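You operate a simulated robot arm through the tools that you are given. There is no shell and no other tool. Be economical: measure what you need, move in short steps, check, and stop when the job is done.

The job below is to be done with a simulated two-armed robot. You get a single attempt, and the scene is never put back.

Task
Pick up the table bottle with one hand, pass it to the other hand and put it on the counter top. Put the scrub brush on the washer top away on the drainer. Shut the meter hatch. Push the sink door shut. Pull the tank drawer open. Any order will do. Set down upright: table bottle.

Only the result counts: the job must be done as asked and must still hold three seconds after the hand-in. Knocking over, shifting, dropping, spilling or breaking anything else fails it.

Robot
Two 7-joint arms with three-finger grippers on one trunk, on a base that drives. Base frame: it is fixed to the floor where the robot stands at the start and does not move with it; the origin is under the middle of the robot, x ahead of it, y to its left, z up; the surface under the hand at the start is at about z = 0.88. Readings come in m, degrees, newtons and seconds.
The left shoulder is at the start at [0.07, 0.146, 1.162], the right one opposite. With the tool pointing down near the work surface each hand reaches from about 0.3 to 0.68 m from the robot's upright axis, wherever it stands, measured 20 degrees to its own side. Places, roughly: counter top (26x22 cm) [0.5, -1.86, 0.82]; drainer [-1.5, -0.2, 0.9]; meter hatch [0.5, 3.3, 1.4]; scrub brush (11x5x7 cm) [-1.2, 3.1, 0.9]; sink door [-1.1, 0.4, 0.5]; table bottle [0.5, -0.25, 1]; tank drawer [-1.2, 2.4, 0.7]. Payload 2.2 kg a hand.
The tool frame of a hand sits at the grasp point between the pads (the TCP): z along the fingers, y along the line on which they close. The tips reach 0.028 m beyond it. The gripper opens to 0.102 m. The gripper's body begins 0.071 m behind the TCP.
Orientation is told as [roll, pitch, yaw] about the base's x, y, z axes, in that order, counted from this pose: with the fingers straight down and closing along the base's y, the tool's x points along the base's -x, its y along +y and its z along -z.

Tools
- The arms move only by the tool send_rows. It takes "left_commands", "right_commands" or both (then of equal length, played together; a hand with none holds still); each is a list of rows, each an object of numbers (a shift or turn left out is 0, a gripper value left out holds the last): "gripper": the finger opening in m, from 0 to 0.102; "tx", "ty", "tz": the shift along the base's x, y, z in m; "wx", "wy", "wz": the turn, a rotation vector about the base's x, y, z in degrees. In form: [{"gripper": .., "tx": .., "ty": .., "tz": .., "wx": .., "wy": .., "wz": ..}, ...]. A call has 1 to 12 rows; each row shifts and turns the commanded pose from where the row before left it. A row lasts 0.2 s, in which the tool goes at most 0.05 m and 8.6 degrees; a call with a longer step from one row to the next is refused whole, and so is a gripper value outside its range. A pose out of reach is approached as far as the arm can. The call stops where the force on the tool passes 40 N (or 10 N more than at its start, if that is more) or the arm is blocked; 0.2 s more then pass. The fingers move at their own pace and stop on an object; they squeeze with about 30 N. The grip force told is the motor's: it shows also when the fingers shut on nothing. Time passes only in rows, and 0.2 s behind the last, so rows that do not move let the fingers close. The reply holds the time, the measured pose of the TCP, the force on the tool along the base axes, the opening and the grip force, in the units named above and with some noise, with the torque about the TCP (base axes, N m) and any sound that the robot's microphone picked up.
- Cameras (640 x 400 px; columns grow to the right, rows downward): "scene" is now at [0.0645, 0.0848, 1.3794]; the picture's right is [0.97, -0.26, 0.00], its down [-0.17, -0.65, -0.74] and it looks along [0.19, 0.71, -0.68] (base axes); focal length 214 px, centre (320, 200). "left" rides on the left gripper at [0.072, 0.038, -0.086] in its tool frame; the picture's right is [-0.46, 0.89, 0.00], its down [-0.60, -0.32, -0.73] and it looks along [-0.65, -0.34, 0.68] (tool axes); focal length 256 px, centre (320, 200). "right" rides on the right gripper at [0.069, 0.044, -0.086] in its tool frame; the picture's right is [-0.53, 0.85, 0.00], its down [-0.58, -0.36, -0.73] and it looks along [-0.62, -0.39, 0.68] (tool axes); focal length 256 px, centre (320, 200).
- snapshot(camera): a new picture of that camera. The clock stands still meanwhile.
- lift_body(by): slides the trunk up (or, below 0, down) by that many m; the arms and the scene camera ride with it, the base frame stays. It gives what a move gives, with no picture.
- base_move(legs): drives the robot by 1 to 6 legs, each [ahead, left, turn to the left] in m, m and degrees, along the robot's own axes; the way and the turn of a leg run together, so that a leg with both is an arc; at most 1.5 m and 180 degrees a leg. The arms and the cameras ride along, it lands a little off, and it stops where it bumps. It gives what a move gives.
- aim_head(pan, tilt): turns the head with the scene camera to pan (to the left, within 86 degrees either way) and tilt (down, from -29 to 69), counted from straight ahead of the robot. It gives what a move gives.
- probe_pixels(camera, pixels): there is no depth. For up to 12 entries [column, row, z] of the newest picture of that camera ("zoom" is the newest enlarged one), the place [x, y] in the base frame at which the ray of that pixel passes the height z, good to about 0.003 m, but the place of the scene camera against the robot may be out by one fixed shift of up to 0.012 m in any direction. The clock stands still meanwhile.
- inspect(camera, box): a new picture of the part [left, top, right, bottom] of that camera's present view, enlarged. The clock stands still meanwhile.
- job_done(): hands the job in; it is judged then, once.

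Go step by step. Measure first, check grasps and placings, and put right what went wrong. The budget is 110 turns and 108 pictures, counting those below and the enlarged ones. Unless the task says otherwise, let go and move clear before handing in.

The tools are called after "Emit:" as a command line: name --argument value ..., lists and objects as JSON in quotes. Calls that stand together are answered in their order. send_rows: Moves the arms, as the interface text tells. Its arguments: {"type":"object","properties":{"left_commands":{"type":"array"},"right_commands":{"type":"array"}},"required":[]} The other tools are called the same way: lift_body (by) slides the trunk up or down; base_move (legs) drives the base; aim_head (pan, tilt) turns the head that bears the scene camera; snapshot (camera) takes a picture; probe_pixels (camera, pixels) gives the place at which the rays of pixels pass given heights; inspect (camera, box) takes an enlarged picture of a part of a camera's view; job_done () hands the job in.

At the start:

```text
time: 0.0
left_position: [0.2966, 0.4514, 1.212]
left_tool_rot: [0.2, 0.0, 0.0]
left_contact_force: [0.8, 0.1, 0.0]
left_moment: [-0.02, 0.01, -0.01]
left_opening: 0.1022
left_grasp_force: 0.0
right_position: [0.4099, 0.0555, 1.2197]
right_tool_rot: [0.1, 0.0, 0.0]
right_contact_force: [0.0, 0.7, -0.1]
right_moment: [0.0, 0.01, -0.02]
right_opening: 0.1021
right_grasp_force: 0.1
trunk travel left (down, up): [-0.7, 0.24]
robot x, y, heading: [0.0015, 0.0005, -0.0]
head pan, tilt: [75.2, 42.5]
```

scene: 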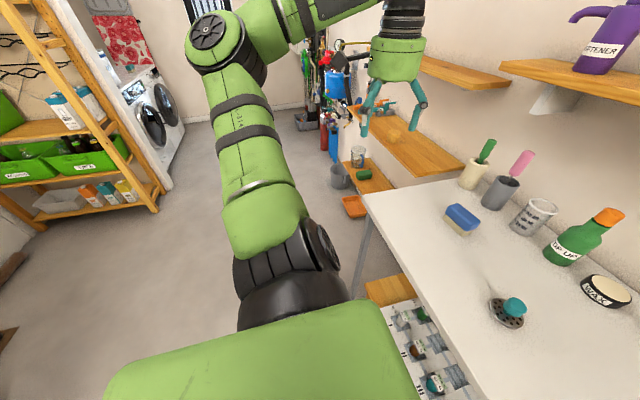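
right: 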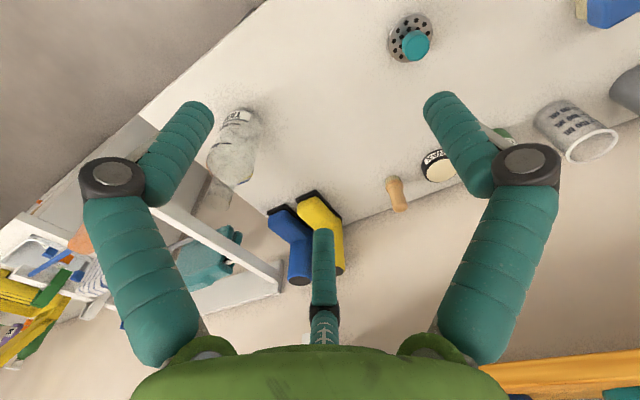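
left: 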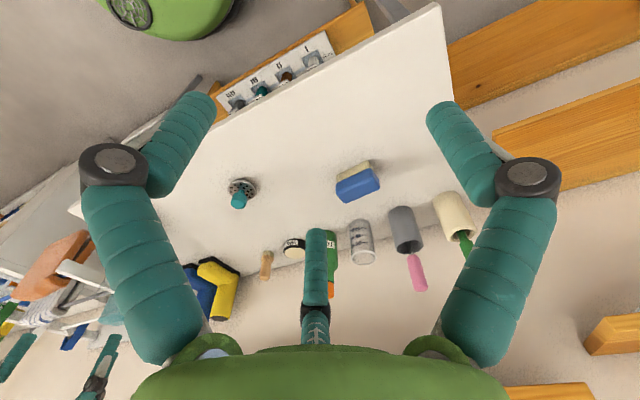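

The right view shows a clear bottle near (235,150) on the table. I'll aim the head toward the bottle and look.

Emit:
aim_head --pan -30 --tilt 35

Emit:
snapshot --camera "scene"

```text
time: 1.8
left_position: [0.2965, 0.4509, 1.2118]
left_tool_rot: [0.0, 0.0, 0.0]
left_contact_force: [1.0, -0.1, 0.4]
left_moment: [0.01, -0.01, -0.01]
left_opening: 0.1022
left_grasp_force: 0.0
right_position: [0.4088, 0.055, 1.2197]
right_tool_rot: [0.0, 0.0, 0.0]
right_contact_force: [-0.8, -0.9, 1.0]
right_moment: [-0.01, -0.02, 0.0]
right_opening: 0.1016
right_grasp_force: 0.0
trunk travel left (down, up): [-0.7, 0.24]
robot x, y, heading: [-0.0025, -0.0012, -0.2]
head pan, tilt: [-30.0, 35.0]
```

```text
104 pictures are left
```

scene: 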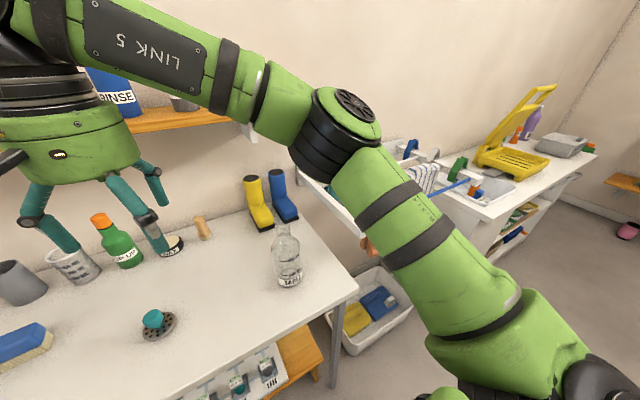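

A clear bottle stands at about (287,255), labelled "TAB…". I'll enlarge it and measure its position.

Emit:
inspect --camera "scene" --box '[230, 200, 350, 300]'

Emit:
probe_pixels --camera "scene" --pixels '[[288, 285, 0.88], [288, 270, 0.9], [276, 265, 0.94], [301, 265, 0.94], [285, 224, 1.1], [285, 224, 1.05]]'

```text
4.00 times, centred on (290, 250) of scene
```

zoom: 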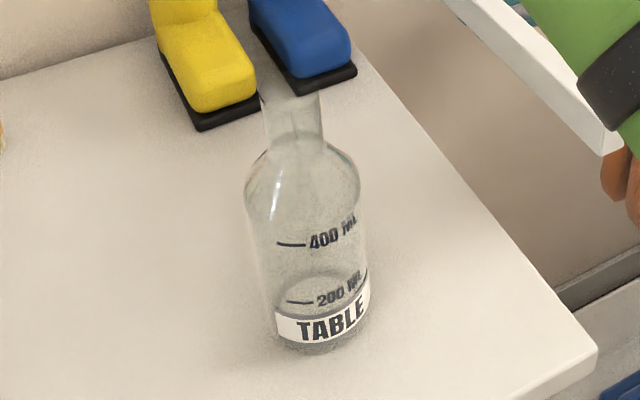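

```text
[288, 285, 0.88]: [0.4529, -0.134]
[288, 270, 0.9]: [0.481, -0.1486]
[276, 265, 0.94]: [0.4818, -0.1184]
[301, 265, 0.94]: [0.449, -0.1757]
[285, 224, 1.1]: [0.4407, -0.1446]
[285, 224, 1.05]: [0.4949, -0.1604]
```

I'll cross-check the bottle with the right hand camera, whose mounting carries no unknown shift.

Emit:
snapshot --camera "right"

Emit:
inspect --camera "right" --box '[180, 80, 300, 220]'

Emit:
probe_pixels --camera "scene" --pixels '[[288, 288, 0.88], [283, 229, 1.05], [283, 229, 1.08], [283, 229, 1.1], [155, 325, 0.88], [360, 290, 0.88], [200, 238, 0.88]]'

```text
102 pictures are left
```

right: 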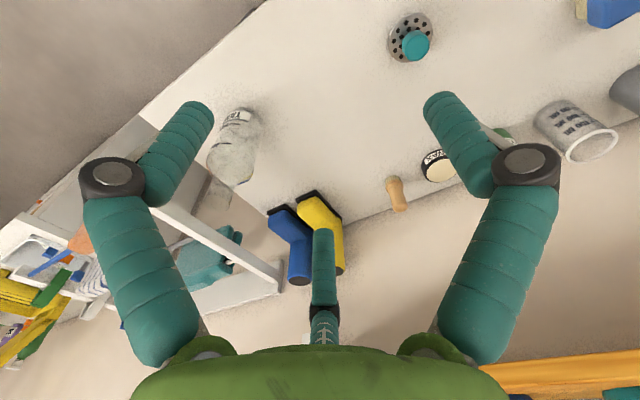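

```text
2.86 times, centred on (240, 150) of right
```

zoom: 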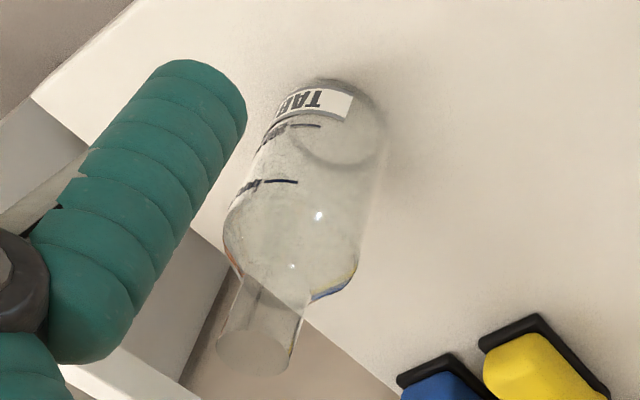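

```text
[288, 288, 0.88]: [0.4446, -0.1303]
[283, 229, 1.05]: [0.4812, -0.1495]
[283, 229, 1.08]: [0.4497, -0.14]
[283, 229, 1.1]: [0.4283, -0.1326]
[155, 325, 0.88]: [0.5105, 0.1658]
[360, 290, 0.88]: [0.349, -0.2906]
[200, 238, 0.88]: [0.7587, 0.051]
```

Emit:
probe_pixels --camera "zoom" --pixels '[[338, 128, 0.88], [338, 128, 0.885], [253, 350, 1.05], [253, 350, 1.08], [253, 350, 1.1], [253, 350, 1.07], [290, 128, 0.88], [386, 128, 0.88], [282, 312, 1.0], [300, 270, 1.0]]'

```text
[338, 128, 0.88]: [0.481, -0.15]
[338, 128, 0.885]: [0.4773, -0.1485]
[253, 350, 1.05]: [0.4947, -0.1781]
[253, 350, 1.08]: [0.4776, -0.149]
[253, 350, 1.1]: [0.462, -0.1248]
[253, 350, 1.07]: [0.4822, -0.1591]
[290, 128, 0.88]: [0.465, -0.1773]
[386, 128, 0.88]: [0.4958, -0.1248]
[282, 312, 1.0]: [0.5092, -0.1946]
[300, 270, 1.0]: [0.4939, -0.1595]
```

The right camera puts the bottle at about (0.48, -0.15), roughly 0.065 m across and with its top near z 1.08. I plan to grip the body from the front with the right hand tilted 60°, then pass it to the left hand at the neck. First I'll tilt the right hand behind the bottle.

Emit:
send_rows --right_commands '[{"gripper": 0.102, "tx": -0.01, "ty": -0.026, "tz": 0, "wy": -7.5}, {"tx": -0.01, "ty": -0.026, "tz": 0, "wy": -7.5}, {"tx": -0.01, "ty": -0.026, "tz": -0.01, "wy": -7.5}, {"tx": -0.01, "ty": -0.026, "tz": -0.02, "wy": -7.5}, {"tx": -0.01, "ty": -0.026, "tz": -0.02, "wy": -7.5}, {"tx": -0.01, "ty": -0.025, "tz": -0.02, "wy": -7.5}, {"tx": -0.01, "ty": -0.025, "tz": -0.02, "wy": -7.5}, {"tx": 0, "ty": -0.025, "tz": -0.03, "wy": -7.5}, {}]'

Emit:
snapshot --camera "right"

Emit:
snapshot --camera "scene"

```text
time: 3.8
left_position: [0.295, 0.4507, 1.2118]
left_tool_rot: [0.1, -0.2, 0.0]
left_contact_force: [-0.9, 0.2, -0.1]
left_moment: [0.02, 0.01, 0.02]
left_opening: 0.1019
left_grasp_force: 0.2
right_position: [0.4169, -0.0833, 1.1661]
right_tool_rot: [-0.1, -60.0, 0.2]
right_contact_force: [-0.2, -1.0, -0.6]
right_moment: [0.01, -0.02, 0.01]
right_opening: 0.1019
right_grasp_force: 0.0
right hand out of reach, approached as far as the arm can: row 6, 7, 8
trunk travel left (down, up): [-0.7, 0.24]
robot x, y, heading: [-0.0015, 0.0014, 0.1]
head pan, tilt: [-30.0, 35.0]
```

```text
100 pictures are left
```

right: 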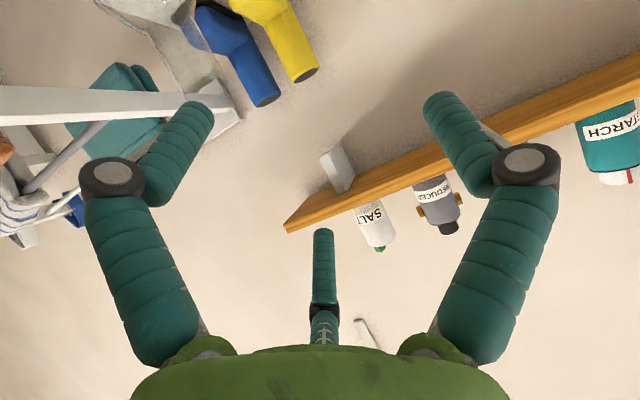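

```text
99 pictures are left
```

scene: 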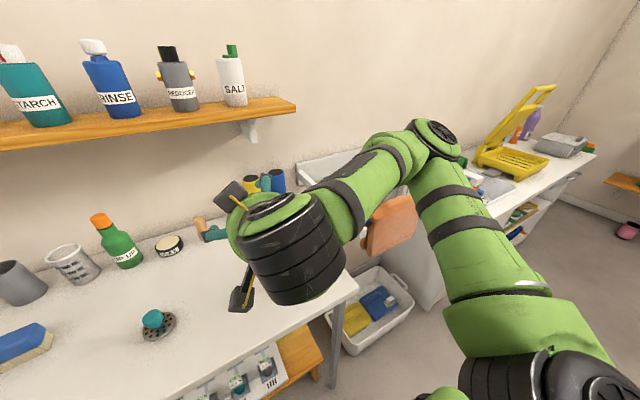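

With the tilt the wrist is too close to the body for the arm to reach further in. I'll back the base off 0.22 m to make room.

Emit:
base_move --legs '[[-0.22, 0, 0]]'

```text
time: 5.5
left_position: [0.0807, 0.4526, 1.2107]
left_tool_rot: [0.0, 0.1, 0.1]
left_contact_force: [0.6, -0.7, 0.2]
left_moment: [0.01, 0.04, -0.01]
left_opening: 0.1017
left_grasp_force: 0.1
right_position: [0.2032, -0.0811, 1.1646]
right_tool_rot: [0.0, -59.8, 0.1]
right_contact_force: [0.2, 0.2, -0.3]
right_moment: [0.02, -0.02, -0.03]
right_opening: 0.1019
right_grasp_force: 0.0
trunk travel left (down, up): [-0.7, 0.24]
robot x, y, heading: [-0.2111, -0.0031, 0.3]
head pan, tilt: [-30.0, 35.0]
```

Now I'll bring the right hand to the pregrasp at about (0.33, -0.15, 0.955).

Emit:
send_rows --right_commands '[{"tx": 0.021, "ty": -0.0115, "tz": -0.02}, {"tx": 0.021, "ty": -0.0115, "tz": -0.03}, {"tx": 0.021, "ty": -0.0115, "tz": -0.04}, {"tx": 0.021, "ty": -0.0115, "tz": -0.04}, {"tx": 0.021, "ty": -0.0115, "tz": -0.04}, {"tx": 0.021, "ty": -0.0115, "tz": -0.04}, {}]'

Emit:
snapshot --camera "right"

Emit:
snapshot --camera "scene"

```text
time: 7.1
left_position: [0.0786, 0.4509, 1.2128]
left_tool_rot: [0.0, 0.0, 0.1]
left_contact_force: [-0.3, -0.1, 0.2]
left_moment: [0.03, -0.01, 0.05]
left_opening: 0.1018
left_grasp_force: 0.1
right_position: [0.3244, -0.1512, 0.9524]
right_tool_rot: [0.2, -60.0, -0.1]
right_contact_force: [-0.4, -0.6, -0.8]
right_moment: [-0.01, -0.04, 0.04]
right_opening: 0.1019
right_grasp_force: 0.0
trunk travel left (down, up): [-0.7, 0.24]
robot x, y, heading: [-0.2162, -0.0002, 0.1]
head pan, tilt: [-30.0, 35.0]
```

```text
98 pictures are left
```

right: 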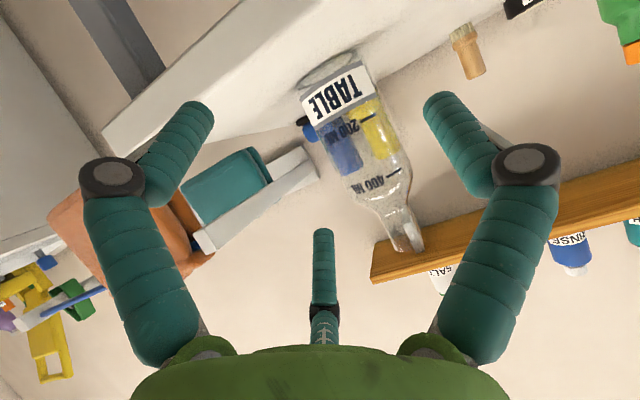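

```text
97 pictures are left
```

scene: 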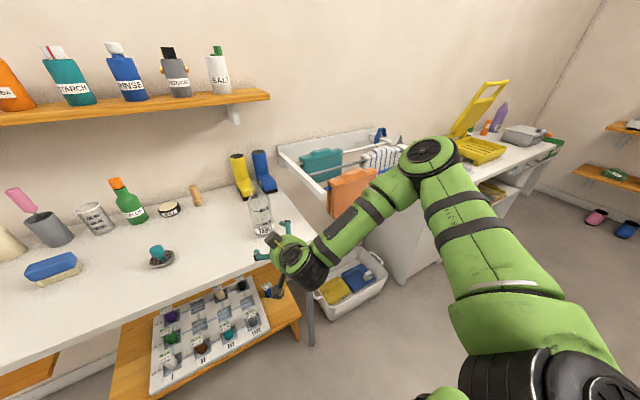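

The bottle lies between the fingers in the right view. I'll verify the lateral offset.

Emit:
probe_pixels --camera "right" --pixels '[[337, 95, 0.915], [356, 128, 0.955], [376, 175, 1.0], [404, 238, 1.08], [328, 70, 0.885]]'

```text
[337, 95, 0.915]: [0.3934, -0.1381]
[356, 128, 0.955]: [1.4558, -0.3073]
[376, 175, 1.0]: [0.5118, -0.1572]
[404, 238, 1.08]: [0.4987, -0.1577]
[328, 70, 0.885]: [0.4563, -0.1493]
```

The bottle's y is about -0.152 and matches the hand. I'll advance 0.155 m and close.

Emit:
send_rows --right_commands '[{"tx": 0.03}, {"tx": 0.03}, {"tx": 0.03}, {"tx": 0.025}, {"tx": 0.022}, {"tx": 0.02}, {}, {"gripper": 0.06}, {"gripper": 0.04}, {"gripper": 0.04}]'

Emit:
snapshot --camera "right"

```text
time: 9.3
left_position: [0.0789, 0.4516, 1.2118]
left_tool_rot: [0.0, -0.1, 0.1]
left_contact_force: [-0.5, 0.6, -0.2]
left_moment: [0.01, 0.03, 0.02]
left_opening: 0.102
left_grasp_force: 0.0
right_position: [0.4822, -0.1487, 0.9564]
right_tool_rot: [-0.1, -59.9, 0.1]
right_contact_force: [-0.3, 0.6, 5.8]
right_moment: [0.26, -0.19, 0.05]
right_opening: 0.0773
right_grasp_force: 30.3
trunk travel left (down, up): [-0.7, 0.24]
robot x, y, heading: [-0.2142, 0.0025, 0.0]
head pan, tilt: [-30.0, 35.0]
```

```text
96 pictures are left
```

right: 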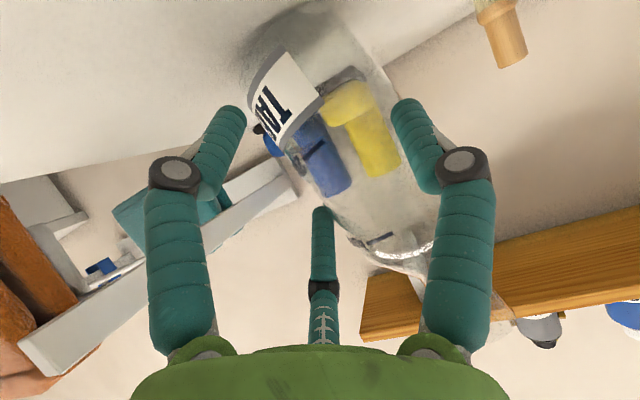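

The fingers stopped at 0.077 m with 30 N, so the bottle is gripped. I'll lift 0.08 m and check.

Emit:
send_rows --right_commands '[{"tz": 0.015}, {"tz": 0.02}, {"tz": 0.025}, {"tz": 0.02}, {}]'

Emit:
inspect --camera "scene" --box '[200, 150, 360, 280]'

```text
time: 10.5
left_position: [0.0804, 0.4516, 1.2117]
left_tool_rot: [0.1, 0.1, 0.1]
left_contact_force: [0.6, 0.0, 0.4]
left_moment: [-0.02, 0.02, 0.05]
left_opening: 0.1024
left_grasp_force: 0.0
right_position: [0.4837, -0.1489, 1.0343]
right_tool_rot: [0.0, -59.8, 0.2]
right_contact_force: [0.6, 1.6, -0.6]
right_moment: [-0.01, 0.03, -0.02]
right_opening: 0.0755
right_grasp_force: 29.7
trunk travel left (down, up): [-0.7, 0.24]
robot x, y, heading: [-0.2155, -0.0, 0.0]
head pan, tilt: [-30.0, 35.0]
```

```text
3.08 times, centred on (280, 215) of scene
```

zoom: 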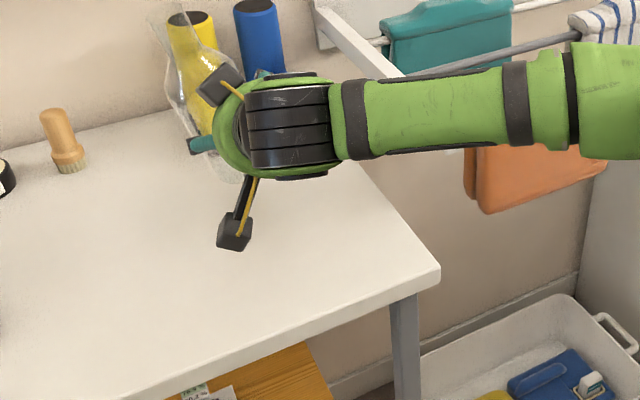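

The bottle seems to lean in the zoom (top near (160,20)). I'll check from the hand camera.

Emit:
snapshot --camera "right"

Emit:
snapshot --camera "left"

Emit:
inspect --camera "scene" --box '[210, 130, 310, 220]'

```text
94 pictures are left
```

right: 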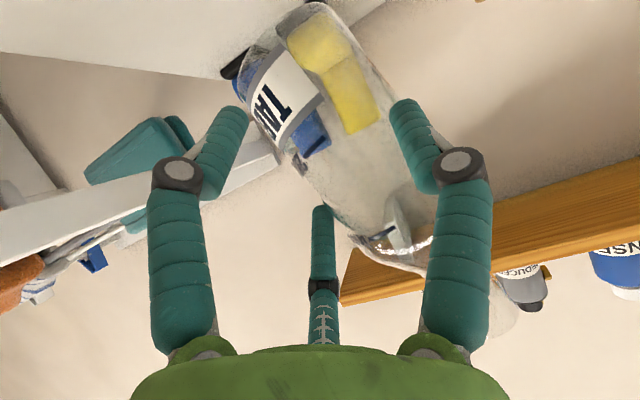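

```text
93 pictures are left
```

left: 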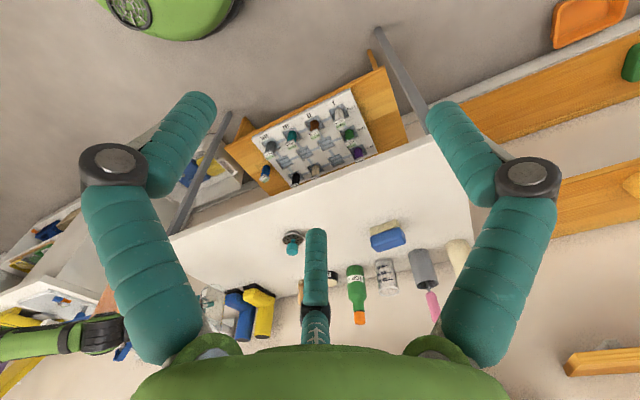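

```text
4.44 times, centred on (260, 175) of scene
```

zoom: 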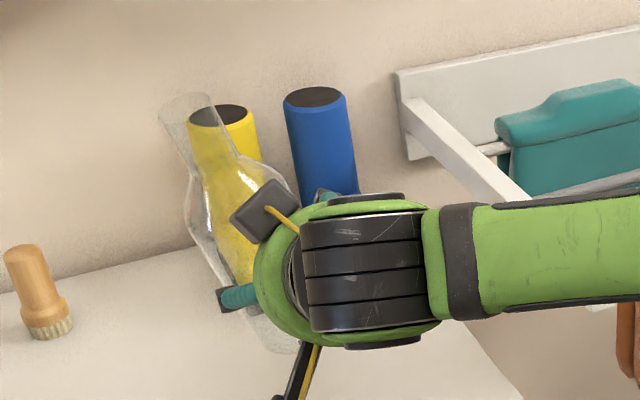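

I'll measure the lean by probing the bottle's rim and base in the zoom.

Emit:
probe_pixels --camera "zoom" --pixels '[[186, 103, 1.16], [186, 103, 1.15], [186, 103, 1.14], [278, 338, 0.96], [278, 338, 0.97], [228, 155, 1.1], [228, 155, 1.12]]'

Emit:
probe_pixels --camera "right" --pixels '[[500, 318, 1.16], [500, 318, 1.14], [275, 50, 0.96], [285, 45, 0.96]]'

```text
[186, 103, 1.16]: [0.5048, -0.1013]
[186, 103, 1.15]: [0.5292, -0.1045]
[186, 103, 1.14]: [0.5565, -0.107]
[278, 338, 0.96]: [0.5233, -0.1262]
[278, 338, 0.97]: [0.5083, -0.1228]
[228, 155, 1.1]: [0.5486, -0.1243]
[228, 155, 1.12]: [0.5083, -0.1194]
```

```text
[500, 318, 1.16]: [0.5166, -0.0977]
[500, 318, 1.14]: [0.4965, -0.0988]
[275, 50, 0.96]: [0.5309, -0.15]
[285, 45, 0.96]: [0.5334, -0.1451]
```

The rim is at y≈-0.10 against y≈-0.14 for the base, so it leans. I'll bring it to the handover spot in front of the robot and view it unobstructed.

Emit:
send_rows --right_commands '[{"tx": -0.015, "ty": 0.01, "tz": 0.01}, {"tx": -0.03, "ty": 0.02}, {"tx": -0.03, "ty": 0.02}, {"tx": -0.03, "ty": 0.02}, {"tx": -0.03, "ty": 0.02}, {"tx": -0.02, "ty": 0.01}, {}]'

Emit:
aim_head --pan 0 --tilt 30

Emit:
snapshot --camera "scene"

Emit:
snapshot --camera "left"

```text
time: 12.1
left_position: [0.0793, 0.4508, 1.2125]
left_tool_rot: [0.0, 0.0, 0.1]
left_contact_force: [-0.5, 1.5, 0.2]
left_moment: [-0.01, 0.03, 0.03]
left_opening: 0.1019
left_grasp_force: 0.1
right_position: [0.3282, -0.05, 1.044]
right_tool_rot: [-0.3, -59.9, 0.1]
right_contact_force: [-1.2, 0.6, 0.5]
right_moment: [-0.03, 0.04, 0.01]
right_opening: 0.0754
right_grasp_force: 29.5
trunk travel left (down, up): [-0.7, 0.24]
robot x, y, heading: [-0.216, -0.0021, 0.0]
head pan, tilt: [-30.0, 35.0]
```

```text
time: 13.0
left_position: [0.0803, 0.452, 1.2117]
left_tool_rot: [0.2, 0.0, 0.2]
left_contact_force: [0.2, 0.1, -0.3]
left_moment: [0.03, 0.01, -0.01]
left_opening: 0.1019
left_grasp_force: 0.0
right_position: [0.3284, -0.0495, 1.0439]
right_tool_rot: [-0.1, -59.8, 0.1]
right_contact_force: [0.7, 0.5, -0.3]
right_moment: [0.0, 0.01, 0.02]
right_opening: 0.0751
right_grasp_force: 29.6
trunk travel left (down, up): [-0.7, 0.24]
robot x, y, heading: [-0.2142, -0.003, 0.2]
head pan, tilt: [0.0, 30.0]
```

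```text
91 pictures are left
```

scene: 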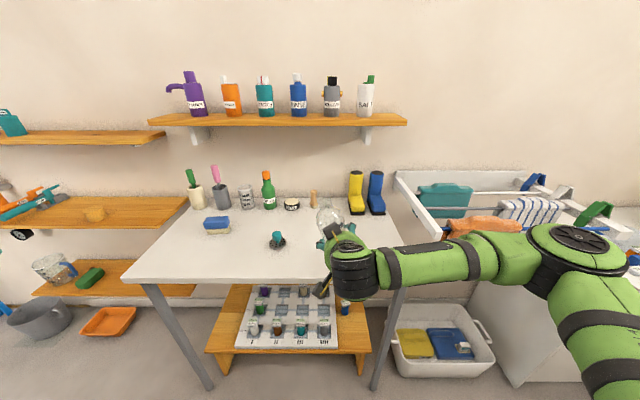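

```text
90 pictures are left
```

left: 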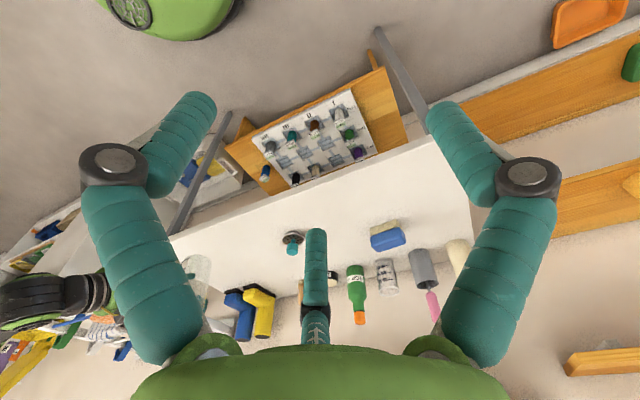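

I'll enlarge both views of the bottle, at scene (332,225) and left (200,280).

Emit:
inspect --camera "scene" --box '[290, 190, 370, 260]'

Emit:
send_rows --left_commands '[{"ty": -0.02, "tx": -0.02}, {"ty": -0.04, "wz": -8}, {"ty": -0.04, "wz": -8}, {"ty": -0.02, "wz": -8}, {"wz": -8}, {"wz": -8}, {"wz": -8}, {}]'

Emit:
snapshot --camera "left"

```text
5.71 times, centred on (330, 225) of scene
```

zoom: 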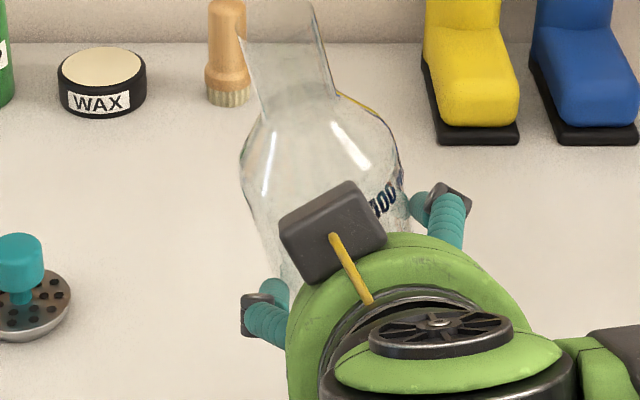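

```text
time: 14.8
left_position: [0.0618, 0.3323, 1.2097]
left_tool_rot: [0.1, 0.0, -48.0]
left_contact_force: [0.2, 0.1, -0.3]
left_moment: [-0.02, 0.0, -0.01]
left_opening: 0.1022
left_grasp_force: 0.0
right_position: [0.3289, -0.0487, 1.0447]
right_tool_rot: [-0.2, -59.9, 0.2]
right_contact_force: [-0.4, 0.1, -0.8]
right_moment: [0.0, 0.04, 0.02]
right_opening: 0.0751
right_grasp_force: 30.5
trunk travel left (down, up): [-0.7, 0.24]
robot x, y, heading: [-0.2147, 0.0007, -0.1]
head pan, tilt: [0.0, 30.0]
```

```text
88 pictures are left
```

left: 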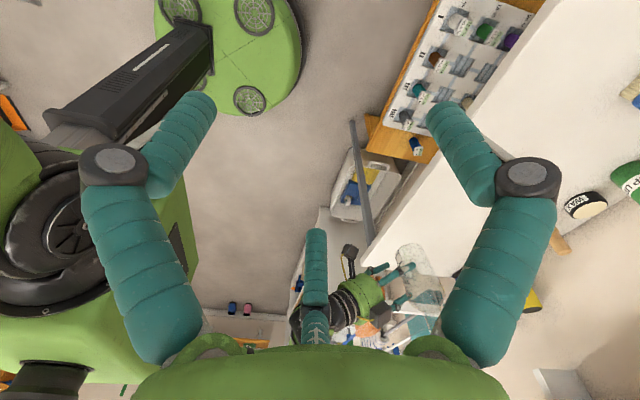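

The scene zoom shows the bottle leaning about 15° in roll, with the rim toward +y. The hand has three visible fingers. I'll roll the right hand by +14° to straighten the bottle and look again.

Emit:
send_rows --right_commands '[{"wx": 7}, {"wx": 7}, {}]'

Emit:
inspect --camera "scene" --box '[290, 190, 370, 260]'

Emit:
inspect --camera "left" --box '[320, 220, 480, 340]'

```text
time: 15.6
left_position: [0.0619, 0.3326, 1.2105]
left_tool_rot: [0.0, 0.0, -47.9]
left_contact_force: [0.0, 0.2, 0.6]
left_moment: [-0.03, -0.01, 0.0]
left_opening: 0.102
left_grasp_force: 0.0
right_position: [0.329, -0.0488, 1.0442]
right_tool_rot: [26.6, -57.1, -22.7]
right_contact_force: [0.1, 0.1, -0.3]
right_moment: [-0.02, 0.02, -0.02]
right_opening: 0.0747
right_grasp_force: 29.7
trunk travel left (down, up): [-0.7, 0.24]
robot x, y, heading: [-0.2139, 0.0019, 0.3]
head pan, tilt: [0.0, 30.0]
```

```text
5.71 times, centred on (330, 225) of scene
```

zoom: 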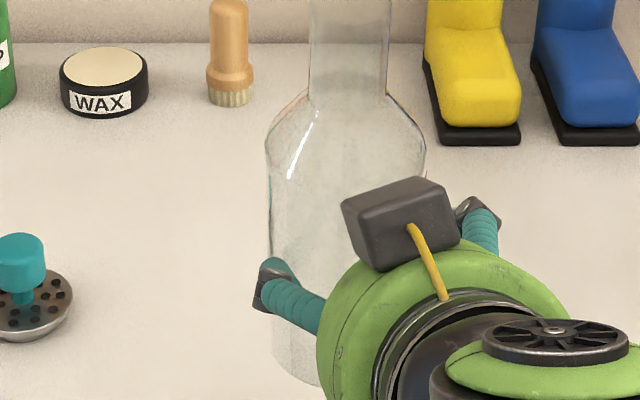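

```text
3.33 times, centred on (400, 280) of left
```

zoom: 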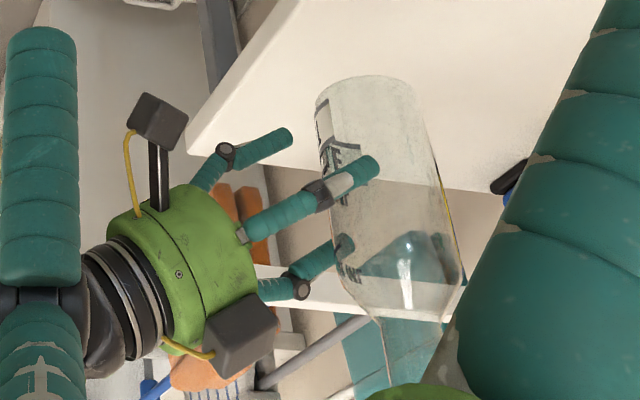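

Now it looks upright from the front. I'll check the pitch through the left zoom.

Emit:
probe_pixels --camera "zoom" --pixels '[[367, 95, 0.97], [412, 312, 1.11], [412, 312, 1.12], [400, 250, 1.08]]'

Emit:
send_rows --left_commands '[{"tz": 0.05, "ty": 0.0}, {"tz": 0.05}, {"tz": 0.03}, {}]'

Emit:
snapshot --camera "left"

Emit:
snapshot --camera "scene"

```text
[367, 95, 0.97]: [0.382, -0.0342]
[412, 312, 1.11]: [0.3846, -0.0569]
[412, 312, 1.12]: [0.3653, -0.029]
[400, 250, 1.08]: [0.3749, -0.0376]
```

```text
time: 16.6
left_position: [0.0608, 0.3325, 1.3395]
left_tool_rot: [0.0, -0.1, -47.8]
left_contact_force: [-0.2, 0.7, -0.2]
left_moment: [-0.01, 0.03, 0.0]
left_opening: 0.1021
left_grasp_force: 0.0
right_position: [0.3297, -0.0491, 1.0443]
right_tool_rot: [26.2, -57.1, -22.4]
right_contact_force: [-0.5, -0.2, -1.3]
right_moment: [-0.01, 0.02, -0.02]
right_opening: 0.0747
right_grasp_force: 30.6
trunk travel left (down, up): [-0.7, 0.24]
robot x, y, heading: [-0.2175, 0.0013, -0.2]
head pan, tilt: [0.0, 30.0]
```

```text
85 pictures are left
```

left: 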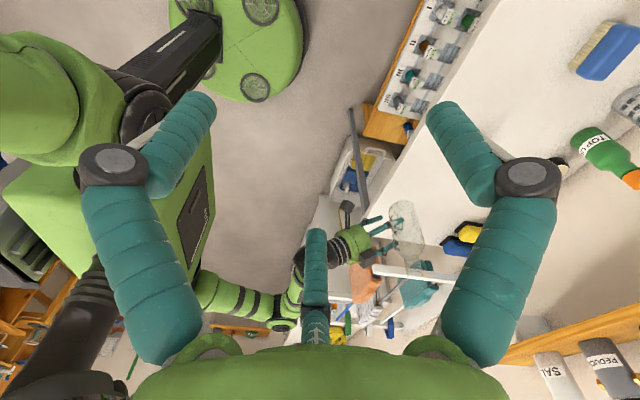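

```text
84 pictures are left
```

scene: 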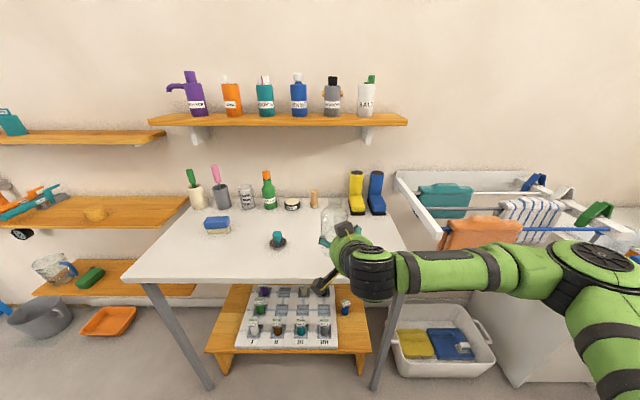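

The bottle axis is ahead of the TCP, near x≈0.375. I'll locate the rim in both views.

Emit:
inspect --camera "scene" --box '[290, 170, 370, 230]'

Emit:
probe_pixels --camera "scene" --pixels '[[335, 195, 1.17], [335, 212, 1.12]]'

Emit:
inspect --camera "left" --box '[350, 190, 470, 290]'

```text
6.67 times, centred on (330, 200) of scene
```

zoom: 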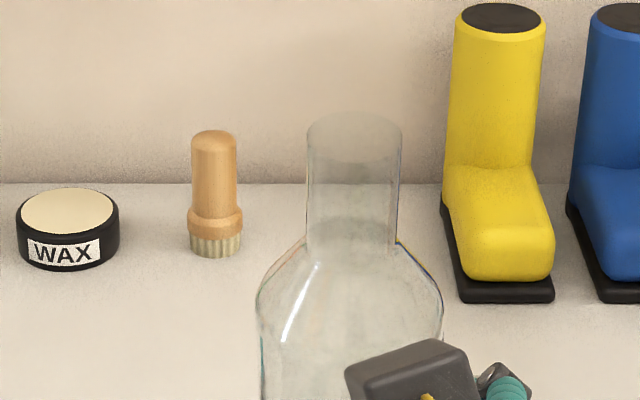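

```text
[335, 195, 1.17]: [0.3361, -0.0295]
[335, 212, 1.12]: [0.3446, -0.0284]
```

```text
4.00 times, centred on (410, 240) of left
```

zoom: 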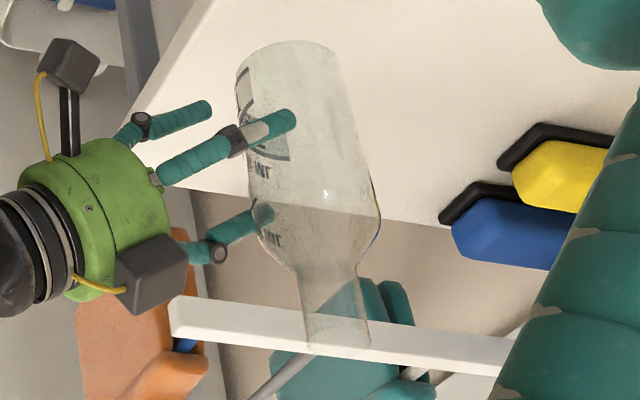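

Emit:
probe_pixels --camera "zoom" --pixels '[[338, 332, 1.15], [338, 332, 1.16], [338, 332, 1.17], [338, 332, 1.18], [288, 62, 0.96], [288, 62, 0.97], [288, 62, 0.98], [330, 275, 1.12]]'

Emit:
probe_pixels --camera "scene" --pixels '[[335.1, 190.7, 1.15], [335.1, 190.7, 1.16], [335.1, 190.7, 1.17], [335.1, 190.7, 1.18], [334, 206, 1.12], [334, 206, 1.13]]'

```text
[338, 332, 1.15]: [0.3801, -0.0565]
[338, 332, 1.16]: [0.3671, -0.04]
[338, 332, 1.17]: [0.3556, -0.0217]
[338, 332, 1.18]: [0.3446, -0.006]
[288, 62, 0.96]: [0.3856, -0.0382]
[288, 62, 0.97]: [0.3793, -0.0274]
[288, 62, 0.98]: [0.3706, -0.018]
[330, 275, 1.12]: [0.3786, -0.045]
```

```text
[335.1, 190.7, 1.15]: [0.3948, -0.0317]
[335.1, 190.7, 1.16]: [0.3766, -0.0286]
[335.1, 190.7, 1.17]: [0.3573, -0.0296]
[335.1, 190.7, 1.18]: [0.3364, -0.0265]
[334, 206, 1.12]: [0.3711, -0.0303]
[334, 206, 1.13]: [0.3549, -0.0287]
```

Combining both views, the rim is at about (0.362, -0.03, 1.166) and the base at (0.382, -0.034), a lean of about 5° in pitch. I'll turn the right hand +5° about y and bring the open left hand above the rim.

Emit:
send_rows --right_commands '[{"wy": 5}, {}, {}, {}, {}, {}, {}, {}, {}, {}, {}, {}]' --left_commands '[{"tx": 0.015, "ty": -0.02, "gripper": 0.085}, {"tx": 0.031, "ty": -0.035, "wz": 8}, {"tx": 0.031, "ty": -0.035, "wz": 8}, {"tx": 0.031, "ty": -0.035, "wz": 8}, {"tx": 0.031, "ty": -0.035, "wz": 8}, {"tx": 0.031, "ty": -0.035, "wz": 8}, {"tx": 0.031, "ty": -0.035, "wz": 8}, {"tx": 0.031, "ty": -0.035}, {"tx": 0.031, "ty": -0.035}, {"tx": 0.03, "ty": -0.035}, {"tx": 0.017, "ty": -0.027}, {}]'

Emit:
snapshot --camera "left"

Emit:
snapshot --camera "scene"

```text
time: 19.2
left_position: [0.2235, 0.1503, 1.2166]
left_tool_rot: [0.0, 0.1, 0.1]
left_contact_force: [-0.1, 0.6, 0.0]
left_moment: [0.0, 0.03, 0.01]
left_opening: 0.0846
left_grasp_force: 0.0
left hand out of reach, approached as far as the arm can: row 4, 5, 6, 7, 8, 9, 10, 11
right_position: [0.3292, -0.0507, 1.0446]
right_tool_rot: [23.3, -52.4, -19.9]
right_contact_force: [-0.7, 0.5, -1.0]
right_moment: [0.0, 0.06, -0.03]
right_opening: 0.0746
right_grasp_force: 29.8
trunk travel left (down, up): [-0.7, 0.24]
robot x, y, heading: [-0.22, -0.0, 0.0]
head pan, tilt: [0.0, 30.0]
```

```text
81 pictures are left
```

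left: 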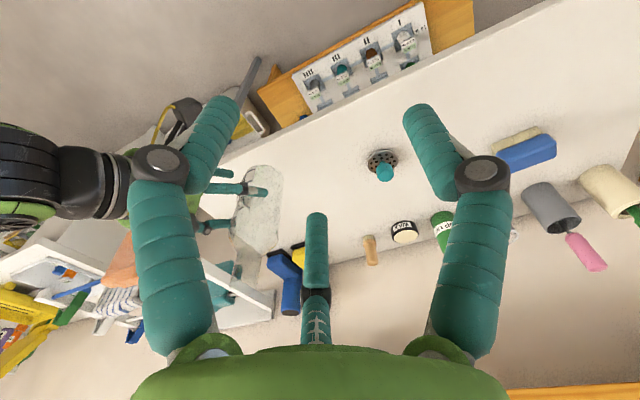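

```text
80 pictures are left
```

scene: 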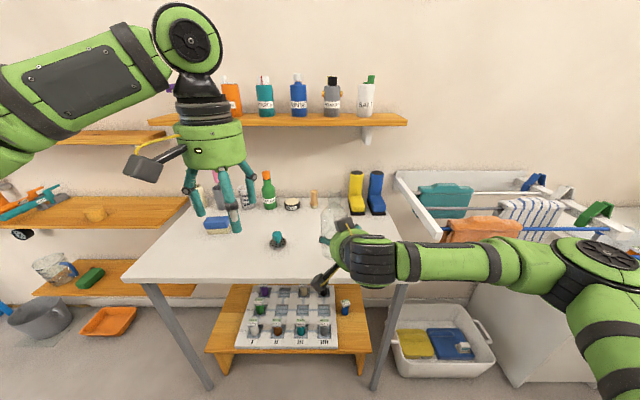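

The left arm couldn't reach that high, so it stopped at (0.22, 0.15, 1.22). I'll raise the trunk 0.2 m and then lower the right hand so the handover sits below the shoulders.

Emit:
lift_body --by 0.2

Emit:
send_rows --right_commands '[{"tz": -0.02}, {"tz": -0.03}, {"tz": -0.03}, {"tz": -0.03}, {"tz": -0.03}, {"tz": -0.03}, {"tz": -0.03}, {}]'

```text
time: 21.4
left_position: [0.2249, 0.151, 1.4168]
left_tool_rot: [0.1, 0.1, 0.1]
left_contact_force: [-0.3, -0.1, 0.3]
left_moment: [0.01, -0.02, -0.01]
left_opening: 0.0849
left_grasp_force: 0.1
right_position: [0.3295, -0.0498, 1.2437]
right_tool_rot: [23.2, -52.4, -19.9]
right_contact_force: [0.0, -0.1, -0.9]
right_moment: [-0.01, 0.02, 0.0]
right_opening: 0.0738
right_grasp_force: 30.0
trunk travel left (down, up): [-0.9, 0.04]
robot x, y, heading: [-0.2163, 0.0011, 0.0]
head pan, tilt: [0.0, 30.0]
```

```text
time: 23.2
left_position: [0.2243, 0.148, 1.4168]
left_tool_rot: [0.2, 0.0, 0.2]
left_contact_force: [0.5, -0.7, 0.7]
left_moment: [0.04, -0.01, 0.01]
left_opening: 0.0851
left_grasp_force: 0.0
right_position: [0.3311, -0.0473, 1.0482]
right_tool_rot: [22.8, -52.3, -20.0]
right_contact_force: [-0.7, 0.2, -1.3]
right_moment: [0.01, 0.01, -0.02]
right_opening: 0.0736
right_grasp_force: 30.3
right hand out of reach, approached as far as the arm can: row 7
trunk travel left (down, up): [-0.9, 0.04]
robot x, y, heading: [-0.2176, -0.0001, 0.0]
head pan, tilt: [0.0, 30.0]
```

The right hand is back at z 1.048. I'll move the left hand above the rim at about (0.374, -0.03, 1.25).

Emit:
send_rows --left_commands '[{"tx": 0.018, "ty": -0.022, "tz": -0.02}, {"tx": 0.019, "ty": -0.022, "tz": -0.021}, {"tx": 0.019, "ty": -0.022, "tz": -0.021}, {"tx": 0.019, "ty": -0.022, "tz": -0.021}, {"tx": 0.019, "ty": -0.022, "tz": -0.021}, {"tx": 0.019, "ty": -0.022, "tz": -0.021}, {"tx": 0.019, "ty": -0.022, "tz": -0.021}, {"tx": 0.018, "ty": -0.022, "tz": -0.021}, {}]'

Emit:
snapshot --camera "left"

Emit:
inspect --camera "scene" --box '[260, 190, 420, 320]'

```text
time: 25.2
left_position: [0.2674, 0.1332, 1.2675]
left_tool_rot: [0.0, -0.1, 0.2]
left_contact_force: [-0.4, 0.0, 0.1]
left_moment: [-0.01, 0.0, 0.03]
left_opening: 0.0852
left_grasp_force: 0.1
left hand out of reach, approached as far as the arm can: row 1, 2, 3, 4, 5, 6, 7, 8
right_position: [0.3285, -0.045, 1.0483]
right_tool_rot: [22.7, -52.3, -20.0]
right_contact_force: [0.0, -0.5, 0.0]
right_moment: [-0.01, 0.02, -0.02]
right_opening: 0.0737
right_grasp_force: 30.1
trunk travel left (down, up): [-0.9, 0.04]
robot x, y, heading: [-0.2157, 0.001, 0.3]
head pan, tilt: [0.0, 30.0]
```

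```text
79 pictures are left
```

left: 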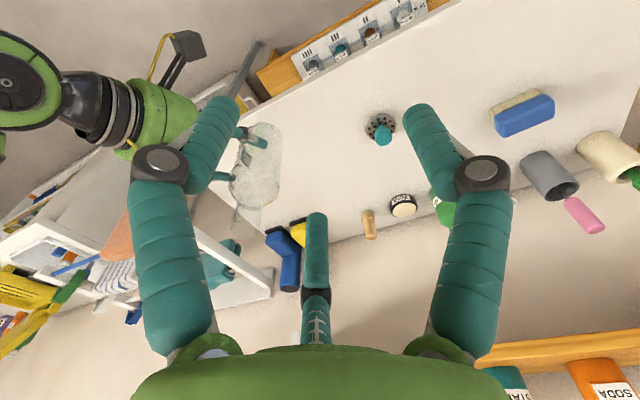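

```text
3.08 times, centred on (340, 255) of scene
```

zoom: 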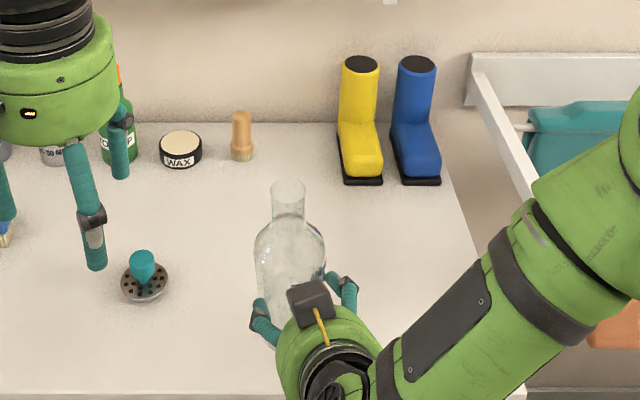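

The left arm can't reach far enough at this height. I'll swing the right hand to point toward +y and pull the bottle closer to the body, which suits both arms better.

Emit:
send_rows --right_commands '[{"tx": -0.01, "ty": 0.003, "wz": 7}, {"tx": -0.014, "ty": 0.003, "wz": 7}, {"tx": -0.014, "ty": 0.003, "wz": 7}, {"tx": -0.014, "ty": 0.003, "wz": 7}, {"tx": -0.014, "ty": 0.003, "wz": 7}, {"tx": -0.014, "ty": 0.003, "wz": 7}, {"tx": -0.014, "ty": 0.003, "wz": 7}, {"tx": -0.014, "ty": 0.003, "wz": 7}, {"tx": -0.01, "ty": 0.003, "wz": 7}, {"wz": 7}, {}]'

Emit:
aim_head --pan 0 --tilt 45

Emit:
snapshot --camera "scene"

Emit:
snapshot --camera "left"

```text
time: 27.6
left_position: [0.2689, 0.1328, 1.2663]
left_tool_rot: [0.0, -0.1, 0.1]
left_contact_force: [0.8, 0.6, -0.6]
left_moment: [-0.02, 0.03, 0.01]
left_opening: 0.0849
left_grasp_force: 0.1
right_position: [0.2148, 0.0794, 1.0821]
right_tool_rot: [25.4, -46.8, 34.4]
right_contact_force: [-0.3, 0.1, 0.2]
right_moment: [0.02, 0.0, 0.01]
right_opening: 0.04
right_grasp_force: 0.1
right hand out of reach, approached as far as the arm can: row 1, 2, 3, 4, 5
trunk travel left (down, up): [-0.9, 0.04]
robot x, y, heading: [-0.2174, 0.0, 0.3]
head pan, tilt: [0.0, 30.0]
```

```text
time: 28.4
left_position: [0.2681, 0.1315, 1.267]
left_tool_rot: [0.0, -0.2, 0.1]
left_contact_force: [-0.7, -0.3, 0.2]
left_moment: [-0.01, 0.02, 0.0]
left_opening: 0.0851
left_grasp_force: 0.1
right_position: [0.2129, 0.0793, 1.0829]
right_tool_rot: [25.4, -46.8, 34.3]
right_contact_force: [-0.2, 0.0, -0.2]
right_moment: [0.0, -0.01, 0.0]
right_opening: 0.0402
right_grasp_force: 0.1
trunk travel left (down, up): [-0.9, 0.04]
robot x, y, heading: [-0.2144, 0.0007, -0.1]
head pan, tilt: [0.0, 45.0]
```

```text
77 pictures are left
```

scene: 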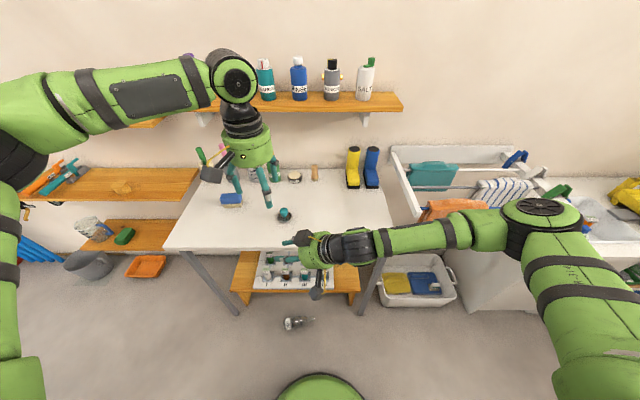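

```text
76 pictures are left
```

left: 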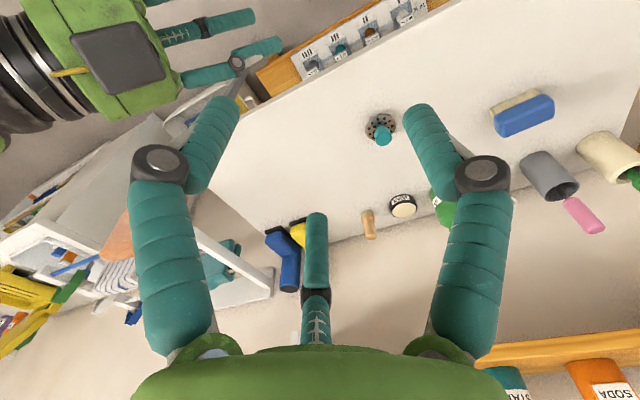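

The bottle squeezed out of the grip, which was behind its widest point, and is now lying on the floor near (297,323). I'll see whether it's intact and recoverable.

Emit:
inspect --camera "scene" --box '[250, 285, 350, 355]'

Emit:
probe_pixels --camera "scene" --pixels '[[287, 323, 0.04], [311, 319, 0.02], [297, 322, 0.04]]'

```text
5.71 times, centred on (300, 320) of scene
```

zoom: 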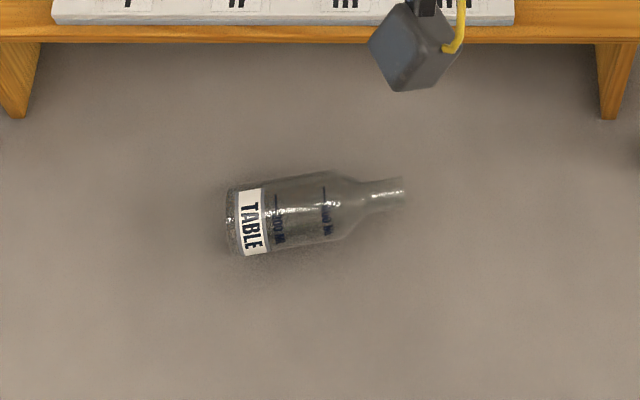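

```text
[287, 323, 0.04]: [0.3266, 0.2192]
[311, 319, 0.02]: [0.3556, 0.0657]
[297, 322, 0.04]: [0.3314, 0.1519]
```

It's intact, lying on the floor around (0.33, 0.17) with its rim toward -y. I'll measure the table's front edge and the low shelf before going down.

Emit:
probe_pixels --camera "scene" --pixels '[[180, 248, 0.88], [385, 253, 0.88], [300, 290, 0.15], [300, 290, 0.3], [300, 290, 0.25], [237, 313, 0.0], [360, 315, 0.0], [258, 308, 0.0]]'

Emit:
probe_pixels --camera "zoom" --pixels '[[245, 220, 0.04], [330, 205, 0.04], [400, 195, 0.04], [20, 115, 0.0], [610, 112, 0.0], [310, 35, 0.3], [265, 182, 0.04], [275, 250, 0.04]]'

```text
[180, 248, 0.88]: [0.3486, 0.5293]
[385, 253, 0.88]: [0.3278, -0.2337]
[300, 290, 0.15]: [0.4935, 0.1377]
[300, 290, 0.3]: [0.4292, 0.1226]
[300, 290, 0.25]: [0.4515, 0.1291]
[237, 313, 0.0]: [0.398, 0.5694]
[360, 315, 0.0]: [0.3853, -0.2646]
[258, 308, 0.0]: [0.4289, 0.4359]
```

```text
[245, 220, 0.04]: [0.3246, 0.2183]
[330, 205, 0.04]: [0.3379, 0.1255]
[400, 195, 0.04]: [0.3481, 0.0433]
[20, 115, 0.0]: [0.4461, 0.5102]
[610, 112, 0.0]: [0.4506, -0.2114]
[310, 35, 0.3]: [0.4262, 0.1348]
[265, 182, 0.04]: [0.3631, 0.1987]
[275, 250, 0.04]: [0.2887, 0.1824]
```

The table edge is at x≈0.34, the bottle lies just below it, and the shelf starts at x≈0.45. I'll retract both hands first: left turned to yaw -90 with gripper open, right back to tool-down.

Emit:
send_rows --left_commands '[{"tx": -0.014, "ty": 0.006, "wz": -7.5, "gripper": 0.102}, {"tx": -0.014, "ty": 0.006, "wz": -7.5}, {"tx": -0.014, "ty": 0.006, "wz": -7.5}, {"tx": -0.014, "ty": 0.006, "wz": -7.5}, {"tx": -0.014, "ty": 0.006, "wz": -7.5}, {"tx": -0.014, "ty": 0.006, "wz": -7.5}, {"tx": -0.014, "ty": 0.006, "wz": -7.5}, {"tx": -0.014, "ty": 0.006, "wz": -7.5}, {"tx": -0.014, "ty": 0.006, "wz": -7.5}, {"tx": -0.014, "ty": 0.006, "wz": -7.5}, {"tx": 0, "ty": 0.006, "wz": -7.5}, {"wz": -7.5}]' --right_commands '[{"ty": -0.025, "tz": 0.01, "wz": -8.5, "gripper": 0.102}, {"ty": -0.025, "tz": 0.01, "wz": -8.5}, {"ty": -0.025, "tz": 0.01, "wz": -8.5}, {"ty": -0.025, "tz": 0.01, "wz": -8.5}, {"ty": -0.025, "tz": 0.01, "wy": 7.8}, {"ty": -0.025, "tz": 0.01, "wy": 7.8}, {"ty": -0.025, "tz": 0.01, "wy": 7.8}, {"ty": -0.025, "tz": 0.01, "wy": 7.8}, {"ty": -0.025, "tz": 0.01, "wy": 7.8}, {"ty": -0.025, "tz": 0.01, "wy": 7.8}, {"ty": -0.025, "wx": -8.5}, {"wx": -8.5}]'

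```text
time: 31.0
left_position: [0.1303, 0.1991, 1.2667]
left_tool_rot: [0.0, -0.1, -89.9]
left_contact_force: [-1.0, 1.0, -0.3]
left_moment: [-0.02, 0.02, 0.01]
left_opening: 0.1017
left_grasp_force: 0.0
right_position: [0.2177, -0.1943, 1.1809]
right_tool_rot: [8.4, 0.1, 0.2]
right_contact_force: [0.4, -0.1, -0.2]
right_moment: [-0.04, 0.02, -0.02]
right_opening: 0.1019
right_grasp_force: 0.1
trunk travel left (down, up): [-0.9, 0.04]
robot x, y, heading: [-0.2117, 0.0006, 0.2]
head pan, tilt: [0.0, 45.0]
```

Both hands are retracted. I'll lower the trunk 0.86 m.

Emit:
lift_body --by -0.86

Emit:
snapshot --camera "left"

Emit:
snapshot --camera "scene"

```text
refused: -0.86 is not a number from -0.4 to 0.4
```

```text
74 pictures are left
```

left: 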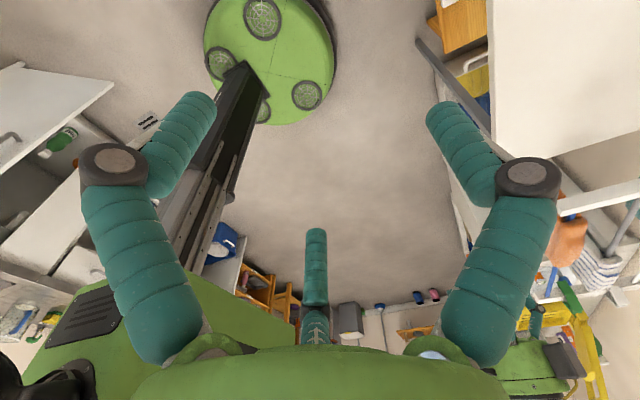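

```text
73 pictures are left
```

scene: 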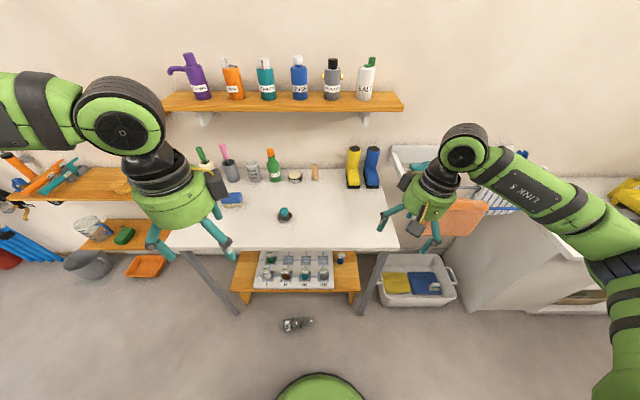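

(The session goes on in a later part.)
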